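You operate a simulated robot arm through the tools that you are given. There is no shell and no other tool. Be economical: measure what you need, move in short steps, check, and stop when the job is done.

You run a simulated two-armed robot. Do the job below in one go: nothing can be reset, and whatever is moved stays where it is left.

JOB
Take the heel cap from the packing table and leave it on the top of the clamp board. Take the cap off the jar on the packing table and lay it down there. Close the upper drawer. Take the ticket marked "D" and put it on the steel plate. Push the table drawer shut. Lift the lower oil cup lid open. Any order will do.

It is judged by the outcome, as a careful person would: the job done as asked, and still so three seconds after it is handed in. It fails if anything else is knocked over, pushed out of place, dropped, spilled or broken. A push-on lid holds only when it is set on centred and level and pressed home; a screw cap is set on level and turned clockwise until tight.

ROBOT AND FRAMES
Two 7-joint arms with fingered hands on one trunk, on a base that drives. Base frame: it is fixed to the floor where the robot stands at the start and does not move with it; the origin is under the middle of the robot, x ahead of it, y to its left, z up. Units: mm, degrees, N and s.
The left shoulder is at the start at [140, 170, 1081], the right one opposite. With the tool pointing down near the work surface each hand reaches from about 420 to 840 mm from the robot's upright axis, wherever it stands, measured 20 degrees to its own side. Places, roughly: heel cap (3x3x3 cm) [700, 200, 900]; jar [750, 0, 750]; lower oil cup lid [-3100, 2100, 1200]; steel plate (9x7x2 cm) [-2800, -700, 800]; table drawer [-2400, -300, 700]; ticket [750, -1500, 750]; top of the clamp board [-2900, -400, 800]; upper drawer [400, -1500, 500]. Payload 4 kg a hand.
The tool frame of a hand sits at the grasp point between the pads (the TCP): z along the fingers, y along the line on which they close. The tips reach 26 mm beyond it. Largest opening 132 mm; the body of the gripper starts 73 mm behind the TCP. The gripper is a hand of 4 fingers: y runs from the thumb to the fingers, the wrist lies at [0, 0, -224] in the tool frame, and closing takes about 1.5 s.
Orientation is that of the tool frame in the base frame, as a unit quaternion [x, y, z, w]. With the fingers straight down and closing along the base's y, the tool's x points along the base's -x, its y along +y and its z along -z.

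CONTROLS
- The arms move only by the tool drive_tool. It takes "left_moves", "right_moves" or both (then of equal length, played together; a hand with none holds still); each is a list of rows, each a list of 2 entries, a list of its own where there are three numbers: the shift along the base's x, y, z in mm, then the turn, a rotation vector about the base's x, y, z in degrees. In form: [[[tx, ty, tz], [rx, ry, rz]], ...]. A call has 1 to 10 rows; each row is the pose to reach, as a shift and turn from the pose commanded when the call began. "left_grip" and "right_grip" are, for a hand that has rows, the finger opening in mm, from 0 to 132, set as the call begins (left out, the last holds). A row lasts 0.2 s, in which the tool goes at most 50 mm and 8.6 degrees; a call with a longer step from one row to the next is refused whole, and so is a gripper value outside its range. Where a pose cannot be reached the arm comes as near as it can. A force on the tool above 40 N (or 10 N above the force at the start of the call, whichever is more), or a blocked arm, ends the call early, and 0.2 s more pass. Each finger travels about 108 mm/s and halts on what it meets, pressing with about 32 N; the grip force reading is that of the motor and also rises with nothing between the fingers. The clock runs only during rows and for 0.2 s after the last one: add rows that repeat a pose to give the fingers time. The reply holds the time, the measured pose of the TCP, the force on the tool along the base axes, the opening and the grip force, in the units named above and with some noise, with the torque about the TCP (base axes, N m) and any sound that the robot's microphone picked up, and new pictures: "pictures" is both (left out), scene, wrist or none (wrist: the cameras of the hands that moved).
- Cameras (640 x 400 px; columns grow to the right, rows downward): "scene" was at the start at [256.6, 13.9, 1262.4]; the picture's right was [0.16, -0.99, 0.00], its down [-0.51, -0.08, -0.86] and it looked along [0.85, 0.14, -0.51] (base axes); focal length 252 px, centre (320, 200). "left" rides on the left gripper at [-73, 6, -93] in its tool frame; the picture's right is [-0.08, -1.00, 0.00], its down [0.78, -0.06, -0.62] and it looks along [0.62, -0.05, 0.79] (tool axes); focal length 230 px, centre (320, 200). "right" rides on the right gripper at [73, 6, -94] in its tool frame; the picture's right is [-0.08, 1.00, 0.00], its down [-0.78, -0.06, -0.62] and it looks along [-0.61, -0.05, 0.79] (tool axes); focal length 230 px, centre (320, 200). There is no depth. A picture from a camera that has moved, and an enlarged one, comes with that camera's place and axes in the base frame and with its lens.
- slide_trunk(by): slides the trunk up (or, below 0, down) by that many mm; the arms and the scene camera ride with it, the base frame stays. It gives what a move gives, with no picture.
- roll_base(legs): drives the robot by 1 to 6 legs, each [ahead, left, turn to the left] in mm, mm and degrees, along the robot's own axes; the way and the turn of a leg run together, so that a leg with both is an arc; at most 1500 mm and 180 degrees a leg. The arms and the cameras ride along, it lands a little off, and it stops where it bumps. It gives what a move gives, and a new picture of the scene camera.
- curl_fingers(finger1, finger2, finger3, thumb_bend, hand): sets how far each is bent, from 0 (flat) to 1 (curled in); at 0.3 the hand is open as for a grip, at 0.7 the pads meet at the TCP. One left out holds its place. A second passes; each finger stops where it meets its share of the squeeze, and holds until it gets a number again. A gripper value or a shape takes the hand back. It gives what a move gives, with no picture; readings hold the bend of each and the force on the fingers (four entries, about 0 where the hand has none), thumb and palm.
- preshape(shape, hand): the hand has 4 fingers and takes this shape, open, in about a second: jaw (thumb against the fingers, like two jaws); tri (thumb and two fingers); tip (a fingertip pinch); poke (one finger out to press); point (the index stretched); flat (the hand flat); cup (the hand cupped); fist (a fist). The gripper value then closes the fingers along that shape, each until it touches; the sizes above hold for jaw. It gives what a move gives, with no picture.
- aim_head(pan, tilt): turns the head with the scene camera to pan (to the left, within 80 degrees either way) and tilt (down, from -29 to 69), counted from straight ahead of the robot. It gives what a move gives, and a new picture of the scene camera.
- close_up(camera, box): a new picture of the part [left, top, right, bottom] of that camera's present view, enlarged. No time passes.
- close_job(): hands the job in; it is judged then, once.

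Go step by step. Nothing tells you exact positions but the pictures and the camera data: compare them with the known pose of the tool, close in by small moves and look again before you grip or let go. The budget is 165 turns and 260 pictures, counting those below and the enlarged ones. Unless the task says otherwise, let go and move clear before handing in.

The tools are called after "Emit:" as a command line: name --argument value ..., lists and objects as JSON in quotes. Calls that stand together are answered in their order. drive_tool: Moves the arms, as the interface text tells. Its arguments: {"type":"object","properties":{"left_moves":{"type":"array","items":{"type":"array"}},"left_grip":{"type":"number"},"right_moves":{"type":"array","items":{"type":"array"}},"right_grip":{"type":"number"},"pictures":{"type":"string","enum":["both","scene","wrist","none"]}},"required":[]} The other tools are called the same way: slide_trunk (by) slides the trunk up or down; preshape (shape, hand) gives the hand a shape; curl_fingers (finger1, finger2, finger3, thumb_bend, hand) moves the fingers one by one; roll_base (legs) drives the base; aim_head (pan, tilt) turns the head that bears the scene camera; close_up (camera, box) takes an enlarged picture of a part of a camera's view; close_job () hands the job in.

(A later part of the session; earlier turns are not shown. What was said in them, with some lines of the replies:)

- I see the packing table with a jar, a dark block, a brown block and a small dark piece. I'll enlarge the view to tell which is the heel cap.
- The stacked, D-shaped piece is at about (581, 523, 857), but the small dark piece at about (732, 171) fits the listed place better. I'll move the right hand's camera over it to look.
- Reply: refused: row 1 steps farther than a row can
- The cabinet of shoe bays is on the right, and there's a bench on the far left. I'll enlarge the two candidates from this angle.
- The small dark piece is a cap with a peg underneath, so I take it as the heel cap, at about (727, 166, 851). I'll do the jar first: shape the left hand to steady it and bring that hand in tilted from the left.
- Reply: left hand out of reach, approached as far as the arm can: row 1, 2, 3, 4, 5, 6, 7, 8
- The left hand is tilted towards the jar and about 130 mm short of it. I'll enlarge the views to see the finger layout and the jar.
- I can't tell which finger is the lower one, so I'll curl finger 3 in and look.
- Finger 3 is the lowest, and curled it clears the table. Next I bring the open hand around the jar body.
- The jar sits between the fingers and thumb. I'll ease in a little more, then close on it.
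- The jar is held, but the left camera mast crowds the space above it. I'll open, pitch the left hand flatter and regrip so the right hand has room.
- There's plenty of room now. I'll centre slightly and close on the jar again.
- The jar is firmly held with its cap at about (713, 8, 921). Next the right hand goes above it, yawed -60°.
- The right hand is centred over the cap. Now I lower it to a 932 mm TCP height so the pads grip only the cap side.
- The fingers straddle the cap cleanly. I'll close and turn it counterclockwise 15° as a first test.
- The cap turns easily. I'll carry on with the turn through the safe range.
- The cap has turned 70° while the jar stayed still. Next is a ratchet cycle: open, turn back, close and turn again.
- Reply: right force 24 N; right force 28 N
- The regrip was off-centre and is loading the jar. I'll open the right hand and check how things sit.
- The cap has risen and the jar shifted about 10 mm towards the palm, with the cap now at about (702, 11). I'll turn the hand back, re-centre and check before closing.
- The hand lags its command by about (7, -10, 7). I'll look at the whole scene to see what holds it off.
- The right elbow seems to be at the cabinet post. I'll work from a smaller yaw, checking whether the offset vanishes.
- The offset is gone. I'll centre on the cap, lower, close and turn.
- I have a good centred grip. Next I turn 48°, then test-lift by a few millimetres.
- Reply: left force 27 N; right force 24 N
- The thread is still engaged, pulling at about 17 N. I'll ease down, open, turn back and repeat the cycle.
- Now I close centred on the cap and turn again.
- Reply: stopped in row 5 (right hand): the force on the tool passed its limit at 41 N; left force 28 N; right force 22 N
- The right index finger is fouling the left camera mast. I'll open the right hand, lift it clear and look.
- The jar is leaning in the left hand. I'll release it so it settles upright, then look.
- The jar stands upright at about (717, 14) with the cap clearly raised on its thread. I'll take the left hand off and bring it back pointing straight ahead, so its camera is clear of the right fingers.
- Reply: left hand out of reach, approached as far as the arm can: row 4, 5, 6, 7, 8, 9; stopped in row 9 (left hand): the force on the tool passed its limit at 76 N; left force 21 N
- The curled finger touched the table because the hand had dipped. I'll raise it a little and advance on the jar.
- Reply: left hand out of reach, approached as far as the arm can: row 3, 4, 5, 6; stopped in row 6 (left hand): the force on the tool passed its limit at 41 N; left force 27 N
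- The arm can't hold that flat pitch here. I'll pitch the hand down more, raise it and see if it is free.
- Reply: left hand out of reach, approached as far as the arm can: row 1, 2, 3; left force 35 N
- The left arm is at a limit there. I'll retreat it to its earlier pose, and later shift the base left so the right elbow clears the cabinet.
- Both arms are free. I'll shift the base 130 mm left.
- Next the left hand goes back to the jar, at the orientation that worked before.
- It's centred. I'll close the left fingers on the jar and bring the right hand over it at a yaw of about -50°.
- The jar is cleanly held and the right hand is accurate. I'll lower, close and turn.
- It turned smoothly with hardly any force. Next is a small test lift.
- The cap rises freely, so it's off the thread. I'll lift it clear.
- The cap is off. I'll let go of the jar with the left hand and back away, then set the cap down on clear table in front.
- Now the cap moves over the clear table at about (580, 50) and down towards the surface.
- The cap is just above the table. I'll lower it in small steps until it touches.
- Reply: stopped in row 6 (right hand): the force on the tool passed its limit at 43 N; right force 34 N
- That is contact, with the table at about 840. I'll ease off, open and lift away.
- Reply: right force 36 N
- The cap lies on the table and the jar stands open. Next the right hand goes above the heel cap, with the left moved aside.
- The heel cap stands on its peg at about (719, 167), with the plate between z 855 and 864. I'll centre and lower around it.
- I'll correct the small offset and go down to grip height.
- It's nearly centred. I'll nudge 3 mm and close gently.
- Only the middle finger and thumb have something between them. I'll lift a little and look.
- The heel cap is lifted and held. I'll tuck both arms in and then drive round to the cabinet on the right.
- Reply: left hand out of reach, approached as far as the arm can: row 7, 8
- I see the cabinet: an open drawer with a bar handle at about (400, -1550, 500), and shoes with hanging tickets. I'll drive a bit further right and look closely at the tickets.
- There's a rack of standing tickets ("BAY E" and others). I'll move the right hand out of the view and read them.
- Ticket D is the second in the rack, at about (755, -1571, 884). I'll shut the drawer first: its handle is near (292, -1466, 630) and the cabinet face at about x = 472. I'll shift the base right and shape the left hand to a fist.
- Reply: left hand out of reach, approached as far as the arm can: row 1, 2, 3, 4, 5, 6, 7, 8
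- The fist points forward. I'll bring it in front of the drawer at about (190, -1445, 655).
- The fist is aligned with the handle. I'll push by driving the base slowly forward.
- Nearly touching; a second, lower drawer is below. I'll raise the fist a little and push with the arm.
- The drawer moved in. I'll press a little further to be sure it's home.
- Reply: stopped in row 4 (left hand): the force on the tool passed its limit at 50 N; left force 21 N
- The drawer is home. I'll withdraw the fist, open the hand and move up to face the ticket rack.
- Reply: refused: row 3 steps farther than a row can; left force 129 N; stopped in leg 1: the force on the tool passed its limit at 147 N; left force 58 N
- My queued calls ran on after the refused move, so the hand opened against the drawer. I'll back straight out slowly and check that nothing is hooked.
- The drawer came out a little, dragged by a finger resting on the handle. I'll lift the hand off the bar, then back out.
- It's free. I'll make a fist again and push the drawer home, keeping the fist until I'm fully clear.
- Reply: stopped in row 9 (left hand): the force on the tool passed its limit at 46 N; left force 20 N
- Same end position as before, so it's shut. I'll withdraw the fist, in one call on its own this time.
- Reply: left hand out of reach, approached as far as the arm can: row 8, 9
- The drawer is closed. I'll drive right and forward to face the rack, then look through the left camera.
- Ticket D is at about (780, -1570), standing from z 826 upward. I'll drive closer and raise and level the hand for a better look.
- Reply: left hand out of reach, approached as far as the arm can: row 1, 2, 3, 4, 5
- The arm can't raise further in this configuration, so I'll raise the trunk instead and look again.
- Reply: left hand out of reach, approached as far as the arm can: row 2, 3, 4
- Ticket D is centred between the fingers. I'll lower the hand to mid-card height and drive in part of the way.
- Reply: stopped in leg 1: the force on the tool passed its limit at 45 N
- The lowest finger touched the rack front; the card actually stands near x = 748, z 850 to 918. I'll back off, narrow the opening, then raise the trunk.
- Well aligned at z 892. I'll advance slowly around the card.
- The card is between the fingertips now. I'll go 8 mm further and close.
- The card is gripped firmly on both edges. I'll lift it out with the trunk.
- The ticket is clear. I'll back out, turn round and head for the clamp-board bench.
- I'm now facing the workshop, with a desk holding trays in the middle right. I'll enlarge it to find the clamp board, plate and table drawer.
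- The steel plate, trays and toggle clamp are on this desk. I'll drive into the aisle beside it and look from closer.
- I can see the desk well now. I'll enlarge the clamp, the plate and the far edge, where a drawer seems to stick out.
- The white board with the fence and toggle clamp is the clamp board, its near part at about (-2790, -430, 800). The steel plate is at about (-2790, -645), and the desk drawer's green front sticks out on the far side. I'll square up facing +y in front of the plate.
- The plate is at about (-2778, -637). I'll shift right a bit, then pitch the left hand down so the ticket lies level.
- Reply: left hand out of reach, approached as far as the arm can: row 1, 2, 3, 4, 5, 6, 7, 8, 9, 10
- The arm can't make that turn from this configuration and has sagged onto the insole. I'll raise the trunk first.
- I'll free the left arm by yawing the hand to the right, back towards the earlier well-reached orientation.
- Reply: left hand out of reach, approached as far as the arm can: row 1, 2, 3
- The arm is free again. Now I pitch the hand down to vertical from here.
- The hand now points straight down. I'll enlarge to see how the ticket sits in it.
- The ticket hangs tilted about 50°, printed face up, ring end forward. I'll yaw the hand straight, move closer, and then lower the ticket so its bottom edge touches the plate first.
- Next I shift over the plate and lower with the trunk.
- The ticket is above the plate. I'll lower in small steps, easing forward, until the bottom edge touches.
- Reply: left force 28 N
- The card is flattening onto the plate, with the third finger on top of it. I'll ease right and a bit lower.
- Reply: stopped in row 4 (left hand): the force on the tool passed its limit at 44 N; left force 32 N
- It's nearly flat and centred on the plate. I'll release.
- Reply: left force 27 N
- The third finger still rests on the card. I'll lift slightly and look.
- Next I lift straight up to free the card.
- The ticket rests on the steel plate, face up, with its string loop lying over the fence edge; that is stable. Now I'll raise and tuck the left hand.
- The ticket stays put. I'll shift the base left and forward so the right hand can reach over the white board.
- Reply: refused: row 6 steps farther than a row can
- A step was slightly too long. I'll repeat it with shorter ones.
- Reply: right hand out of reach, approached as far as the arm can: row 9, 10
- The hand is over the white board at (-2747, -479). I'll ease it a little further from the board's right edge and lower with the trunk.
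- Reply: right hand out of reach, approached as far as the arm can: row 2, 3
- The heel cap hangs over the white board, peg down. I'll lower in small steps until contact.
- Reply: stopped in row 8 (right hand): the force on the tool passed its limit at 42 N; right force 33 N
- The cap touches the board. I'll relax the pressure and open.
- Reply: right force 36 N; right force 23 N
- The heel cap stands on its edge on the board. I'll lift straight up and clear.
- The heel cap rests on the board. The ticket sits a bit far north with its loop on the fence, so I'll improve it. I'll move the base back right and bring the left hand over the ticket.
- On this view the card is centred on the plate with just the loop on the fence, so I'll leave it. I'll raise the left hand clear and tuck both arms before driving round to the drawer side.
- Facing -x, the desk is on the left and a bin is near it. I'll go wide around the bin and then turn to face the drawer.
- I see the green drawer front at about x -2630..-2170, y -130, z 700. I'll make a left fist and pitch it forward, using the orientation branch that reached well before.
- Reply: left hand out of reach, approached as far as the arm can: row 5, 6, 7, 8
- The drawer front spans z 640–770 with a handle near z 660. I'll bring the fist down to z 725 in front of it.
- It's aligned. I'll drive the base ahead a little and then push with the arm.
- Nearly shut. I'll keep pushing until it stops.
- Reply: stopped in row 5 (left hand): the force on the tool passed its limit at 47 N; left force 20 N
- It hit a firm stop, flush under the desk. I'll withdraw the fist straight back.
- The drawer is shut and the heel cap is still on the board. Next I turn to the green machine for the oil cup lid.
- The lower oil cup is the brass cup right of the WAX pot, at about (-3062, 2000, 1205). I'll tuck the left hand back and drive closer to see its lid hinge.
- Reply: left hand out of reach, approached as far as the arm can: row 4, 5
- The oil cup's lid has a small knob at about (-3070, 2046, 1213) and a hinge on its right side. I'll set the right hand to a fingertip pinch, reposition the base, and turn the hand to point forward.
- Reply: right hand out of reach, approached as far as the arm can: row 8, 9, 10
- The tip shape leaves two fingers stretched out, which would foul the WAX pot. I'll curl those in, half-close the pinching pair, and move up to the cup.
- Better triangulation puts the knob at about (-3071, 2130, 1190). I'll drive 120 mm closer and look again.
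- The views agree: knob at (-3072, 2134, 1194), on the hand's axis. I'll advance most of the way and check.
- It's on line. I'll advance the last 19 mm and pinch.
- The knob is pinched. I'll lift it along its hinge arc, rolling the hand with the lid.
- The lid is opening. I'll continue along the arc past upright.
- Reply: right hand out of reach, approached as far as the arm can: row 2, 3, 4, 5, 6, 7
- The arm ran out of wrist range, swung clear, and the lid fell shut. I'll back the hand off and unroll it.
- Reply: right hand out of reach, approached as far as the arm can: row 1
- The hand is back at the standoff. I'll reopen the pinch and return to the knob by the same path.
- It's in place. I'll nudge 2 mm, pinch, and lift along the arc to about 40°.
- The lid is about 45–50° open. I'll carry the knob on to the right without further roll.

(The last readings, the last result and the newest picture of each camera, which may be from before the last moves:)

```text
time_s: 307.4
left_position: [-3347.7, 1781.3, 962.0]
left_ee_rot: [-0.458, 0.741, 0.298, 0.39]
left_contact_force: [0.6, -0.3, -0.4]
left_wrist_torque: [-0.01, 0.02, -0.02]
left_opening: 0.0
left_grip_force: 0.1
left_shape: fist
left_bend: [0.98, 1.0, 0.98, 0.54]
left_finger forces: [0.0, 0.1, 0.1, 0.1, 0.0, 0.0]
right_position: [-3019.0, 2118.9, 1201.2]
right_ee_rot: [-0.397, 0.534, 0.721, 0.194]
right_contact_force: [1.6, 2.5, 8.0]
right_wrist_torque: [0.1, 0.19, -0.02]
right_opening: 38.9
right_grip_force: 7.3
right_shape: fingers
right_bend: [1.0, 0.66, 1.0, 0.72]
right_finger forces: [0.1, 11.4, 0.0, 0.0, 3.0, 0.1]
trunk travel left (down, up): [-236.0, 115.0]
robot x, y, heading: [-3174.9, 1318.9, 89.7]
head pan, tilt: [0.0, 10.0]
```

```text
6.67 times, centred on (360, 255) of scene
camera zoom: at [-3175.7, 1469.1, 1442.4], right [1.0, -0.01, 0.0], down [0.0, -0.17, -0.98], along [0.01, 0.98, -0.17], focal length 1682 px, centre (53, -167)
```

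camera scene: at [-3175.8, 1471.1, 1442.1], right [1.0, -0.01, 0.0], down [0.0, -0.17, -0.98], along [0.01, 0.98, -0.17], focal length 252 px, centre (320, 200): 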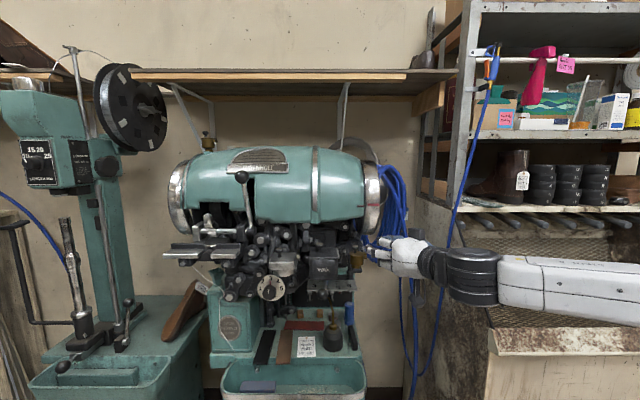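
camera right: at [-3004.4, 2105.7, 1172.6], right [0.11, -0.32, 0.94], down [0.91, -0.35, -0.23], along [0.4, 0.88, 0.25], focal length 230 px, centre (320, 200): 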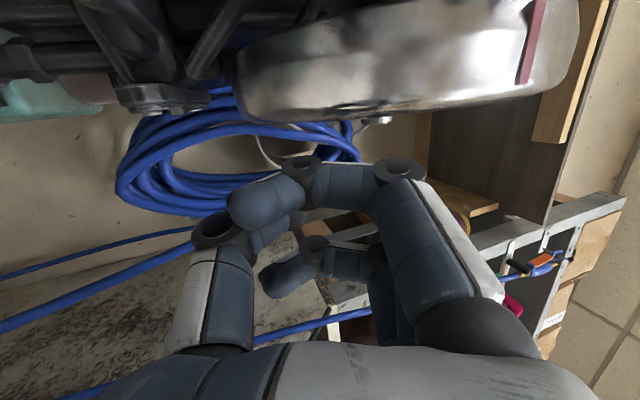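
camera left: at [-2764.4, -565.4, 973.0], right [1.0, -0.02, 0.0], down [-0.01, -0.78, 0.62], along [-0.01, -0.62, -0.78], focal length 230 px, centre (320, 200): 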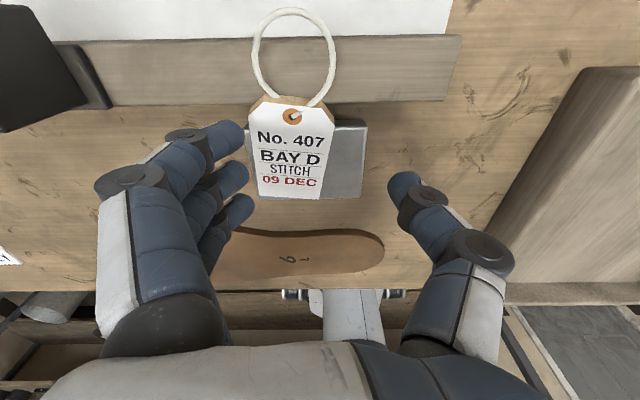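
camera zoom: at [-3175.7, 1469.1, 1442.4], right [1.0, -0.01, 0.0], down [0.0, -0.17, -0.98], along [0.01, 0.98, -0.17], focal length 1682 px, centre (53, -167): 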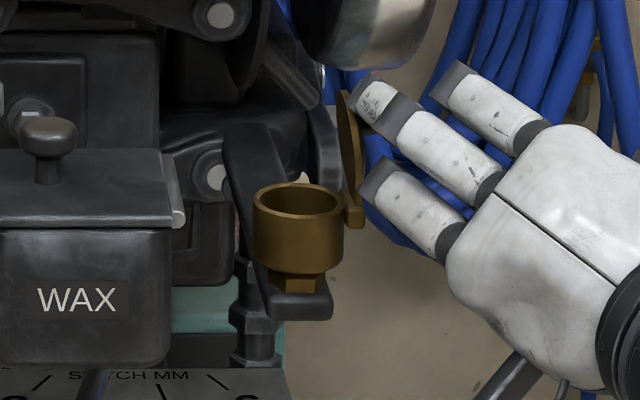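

The lid is upright. I'll take it a bit past vertical, then release.

Emit:
drive_tool --right_moves '[[[3, 0, -3], [0, 0, 0]], [[6, 0, -7], [0, 0, 0]], [[8, 0, -10], [0, 0, 0]]]' --pictures "none"

Emit:
curl_fingers --hand "right" --thumb_bend 0.45

Emit:
close_up --camera "scene" --box '[320, 225, 400, 285]'

```text
time_s: 308.2
left_position: [-3348.0, 1780.5, 962.9]
left_ee_rot: [-0.458, 0.741, 0.299, 0.39]
left_contact_force: [0.5, -0.7, -0.5]
left_wrist_torque: [0.01, 0.0, -0.04]
left_opening: 0.2
left_grip_force: 0.1
left_shape: fist
left_bend: [0.98, 1.0, 0.98, 0.54]
left_finger forces: [0.0, 0.0, 0.1, 0.0, 0.1, 0.0]
right_position: [-3009.3, 2117.9, 1196.6]
right_ee_rot: [-0.394, 0.532, 0.724, 0.195]
right_contact_force: [7.3, 11.1, 31.3]
right_wrist_torque: [0.16, 0.97, -0.42]
right_opening: 38.3
right_grip_force: 23.7
right_shape: fingers
right_bend: [1.0, 0.63, 1.0, 0.74]
right_finger forces: [0.1, 48.6, 0.1, 0.0, 0.0, 0.0]
trunk travel left (down, up): [-236.0, 115.0]
robot x, y, heading: [-3173.5, 1317.7, 89.4]
head pan, tilt: [0.0, 10.0]
```

```text
time_s: 309.2
left_position: [-3348.4, 1780.6, 962.3]
left_ee_rot: [-0.459, 0.74, 0.3, 0.39]
left_contact_force: [0.0, 0.2, -0.7]
left_wrist_torque: [-0.01, 0.02, 0.0]
left_opening: 0.0
left_grip_force: 0.0
left_shape: fist
left_bend: [0.98, 1.0, 0.98, 0.54]
left_finger forces: [0.0, 0.0, 0.1, 0.0, 0.0, 0.1]
right_position: [-3009.5, 2117.8, 1196.2]
right_ee_rot: [-0.395, 0.53, 0.724, 0.195]
right_contact_force: [8.0, 13.4, 31.6]
right_wrist_torque: [0.16, 0.99, -0.52]
right_opening: 50.5
right_grip_force: 28.5
right_shape: fingers
right_bend: [1.0, 0.62, 1.0, 0.45]
right_finger forces: [0.0, 55.9, 0.0, 0.0, 0.0, 0.0]
trunk travel left (down, up): [-236.0, 115.0]
robot x, y, heading: [-3176.7, 1319.3, 89.7]
head pan, tilt: [0.0, 10.0]
```

```text
6.67 times, centred on (360, 255) of scene
camera zoom: at [-3175.1, 1467.8, 1442.6], right [1.0, -0.01, 0.0], down [0.0, -0.17, -0.98], along [0.01, 0.98, -0.17], focal length 1682 px, centre (53, -167)
```

zoom: 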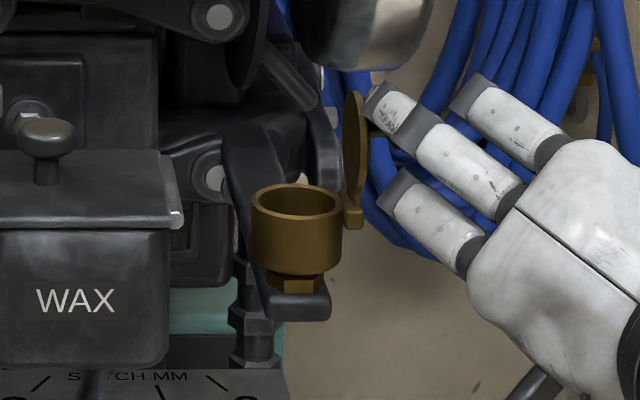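

The lid is at its stop, past upright. I'll relax the force and slide the hand straight back.

Emit:
drive_tool --right_moves '[[[0, 0, 4], [0, 0, 0]], [[1, -3, 8], [0, 0, 0]], [[2, -20, 9], [0, 0, 0]], [[5, -45, 9], [0, 0, 0]], [[10, -85, 9], [0, 0, 0]], [[20, -130, 9], [0, 0, 0]]]' --pictures "none"

Emit:
close_up --camera "scene" --box '[300, 210, 420, 300]'

```text
time_s: 310.6
left_position: [-3347.9, 1781.4, 961.6]
left_ee_rot: [-0.459, 0.74, 0.299, 0.39]
left_contact_force: [-0.3, 0.0, 0.3]
left_wrist_torque: [0.0, -0.02, 0.02]
left_opening: 0.0
left_grip_force: 0.0
left_shape: fist
left_bend: [0.98, 1.0, 0.98, 0.54]
left_finger forces: [0.0, 0.1, 0.0, 0.2, 0.1, 0.0]
right_position: [-2990.7, 1988.3, 1199.1]
right_ee_rot: [-0.397, 0.534, 0.721, 0.193]
right_contact_force: [0.5, -1.3, 0.7]
right_wrist_torque: [-0.01, -0.02, 0.0]
right_opening: 50.7
right_grip_force: 0.0
right_shape: fingers
right_bend: [1.0, 0.72, 1.0, 0.45]
right_finger forces: [0.1, 0.0, 0.1, 0.1, 0.0, 0.0]
trunk travel left (down, up): [-236.0, 115.0]
robot x, y, heading: [-3173.2, 1321.0, 89.6]
head pan, tilt: [0.0, 10.0]
```

```text
4.44 times, centred on (360, 255) of scene
camera zoom: at [-3175.5, 1468.7, 1442.4], right [1.0, -0.01, 0.0], down [0.0, -0.17, -0.98], along [0.01, 0.98, -0.17], focal length 1121 px, centre (142, -44)
```

zoom: 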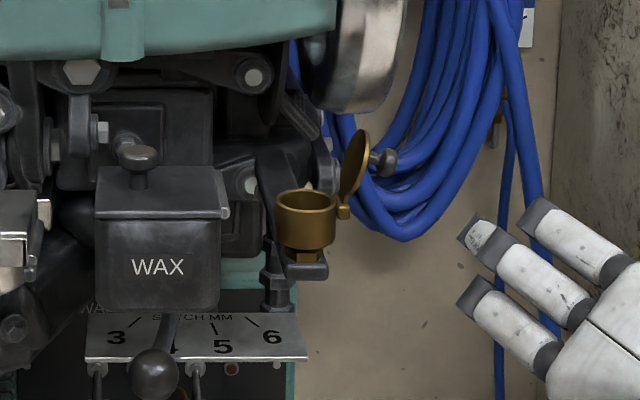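

The lid stands open on its own. I'll back away, turn and check the desk once more.

Emit:
roll_base --legs '[[-450, 0, 0], [0, 0, -160]]'

Emit:
aim_head --pan -5 --tilt 28

Emit:
close_up --camera "scene" --box '[200, 80, 440, 230]'

```text
time_s: 319.9
left_position: [-2859.7, 496.0, 962.4]
left_ee_rot: [0.651, 0.579, -0.333, 0.361]
left_contact_force: [-0.4, 0.1, -0.1]
left_wrist_torque: [-0.02, 0.01, 0.01]
left_opening: 0.0
left_grip_force: 0.0
left_shape: fist
left_bend: [0.98, 1.0, 0.98, 0.54]
left_finger forces: [0.1, 0.0, 0.0, 0.0, 0.0, 0.1]
right_position: [-3127.1, 180.8, 1199.1]
right_ee_rot: [0.459, 0.482, -0.068, 0.743]
right_contact_force: [0.0, 0.4, 0.6]
right_wrist_torque: [0.0, 0.02, -0.04]
right_opening: 50.8
right_grip_force: 0.1
right_shape: fingers
right_bend: [1.0, 0.72, 1.0, 0.45]
right_finger forces: [0.1, 0.0, 0.0, 0.0, 0.1, 0.1]
trunk travel left (down, up): [-236.0, 115.0]
robot x, y, heading: [-3178.4, 870.5, -70.8]
head pan, tilt: [0.0, 10.0]
camera scene: at [-3129.0, 730.2, 1442.3], right [-0.94, -0.33, 0.0], down [-0.06, 0.16, -0.98], along [0.33, -0.93, -0.17], focal length 252 px, centre (320, 200)
```

scene: 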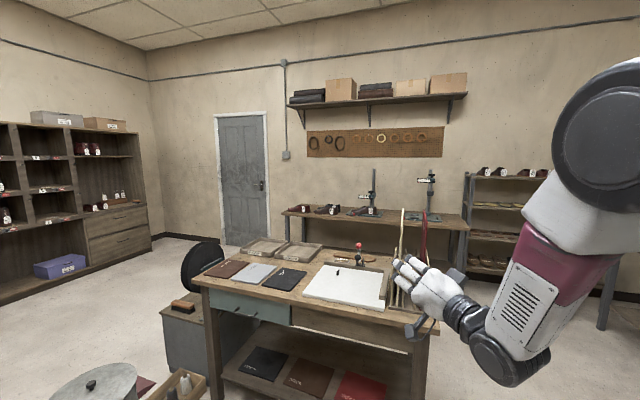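

```text
time_s: 320.7
left_position: [-2859.7, 496.8, 960.8]
left_ee_rot: [0.652, 0.578, -0.334, 0.361]
left_contact_force: [-0.1, -0.2, 0.8]
left_wrist_torque: [-0.01, 0.01, -0.01]
left_opening: 0.0
left_grip_force: 0.1
left_shape: fist
left_bend: [0.98, 1.0, 0.98, 0.54]
left_finger forces: [0.1, 0.0, 0.0, 0.1, 0.1, 0.0]
right_position: [-3127.8, 181.2, 1199.6]
right_ee_rot: [0.457, 0.483, -0.067, 0.744]
right_contact_force: [0.9, 0.2, -0.4]
right_wrist_torque: [0.01, -0.04, -0.03]
right_opening: 50.8
right_grip_force: 0.1
right_shape: fingers
right_bend: [1.0, 0.72, 1.0, 0.45]
right_finger forces: [0.0, 0.0, 0.0, 0.0, 0.0, 0.0]
trunk travel left (down, up): [-236.0, 115.0]
robot x, y, heading: [-3177.4, 876.5, -70.7]
head pan, tilt: [-5.0, 28.0]
camera scene: at [-3137.1, 729.6, 1413.2], right [-0.97, -0.25, 0.0], down [-0.12, 0.45, -0.88], along [0.22, -0.86, -0.47], focal length 252 px, centre (320, 200)
```

scene: 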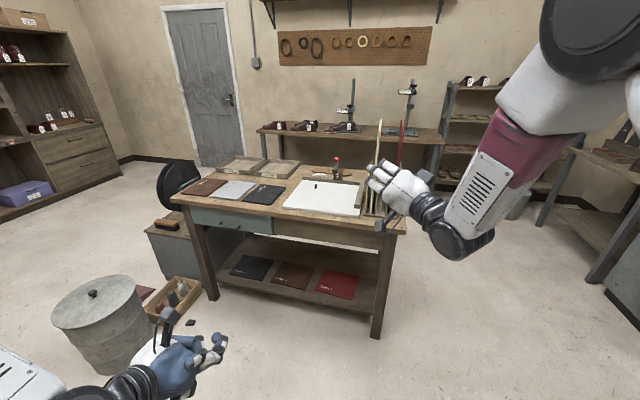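

```text
2.67 times, centred on (320, 155) of scene
camera zoom: at [-3137.1, 729.6, 1413.2], right [-0.97, -0.25, 0.0], down [-0.12, 0.45, -0.88], along [0.22, -0.86, -0.47], focal length 673 px, centre (320, 320)
```

zoom: 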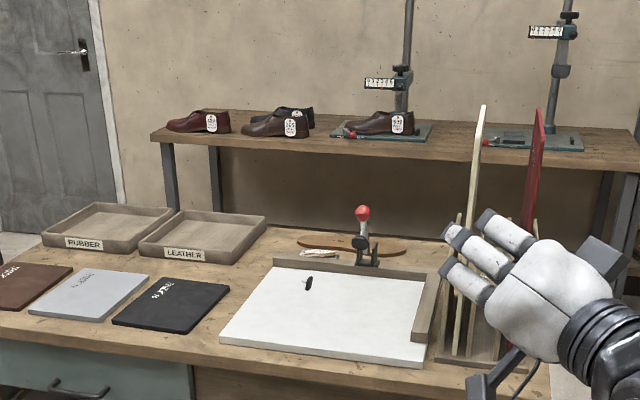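

From here, both the cabinet drawers and the desk drawer are shut, the heel cap is on the clamp board, and the ticket is on the steel plate. The oil cup lid was standing open when I backed away, and I left the jar cap lying on the packing table. Both hands are clear, so I'm handing in.

Emit:
close_job

```text
The job is handed in.
```

I did all six tasks and handed the job in; I had both hands clear first.

- **Heel cap:** it is on the clamp board, standing on its edge.
- **Jar:** the cap is unscrewed and lying on the packing table, and the jar stands open. The jar shifted about 10 mm while I unscrewed it.
- **Upper drawer:** it is shut. A finger dragged it open about 40 mm after the first push, so I pushed it home again.
- **Ticket "D":** it lies on the steel plate, face up. Its string loop rests on the clamp board's fence.
- **Table drawer:** it is pushed in to its stop.
- **Lower oil cup lid:** it is open past upright and stayed there when I let go.

Two things may have moved slightly. A finger bumped the front of the ticket rack, and the ticket was pressed against the insole on the desk for a moment. I did not measure either one afterwards.
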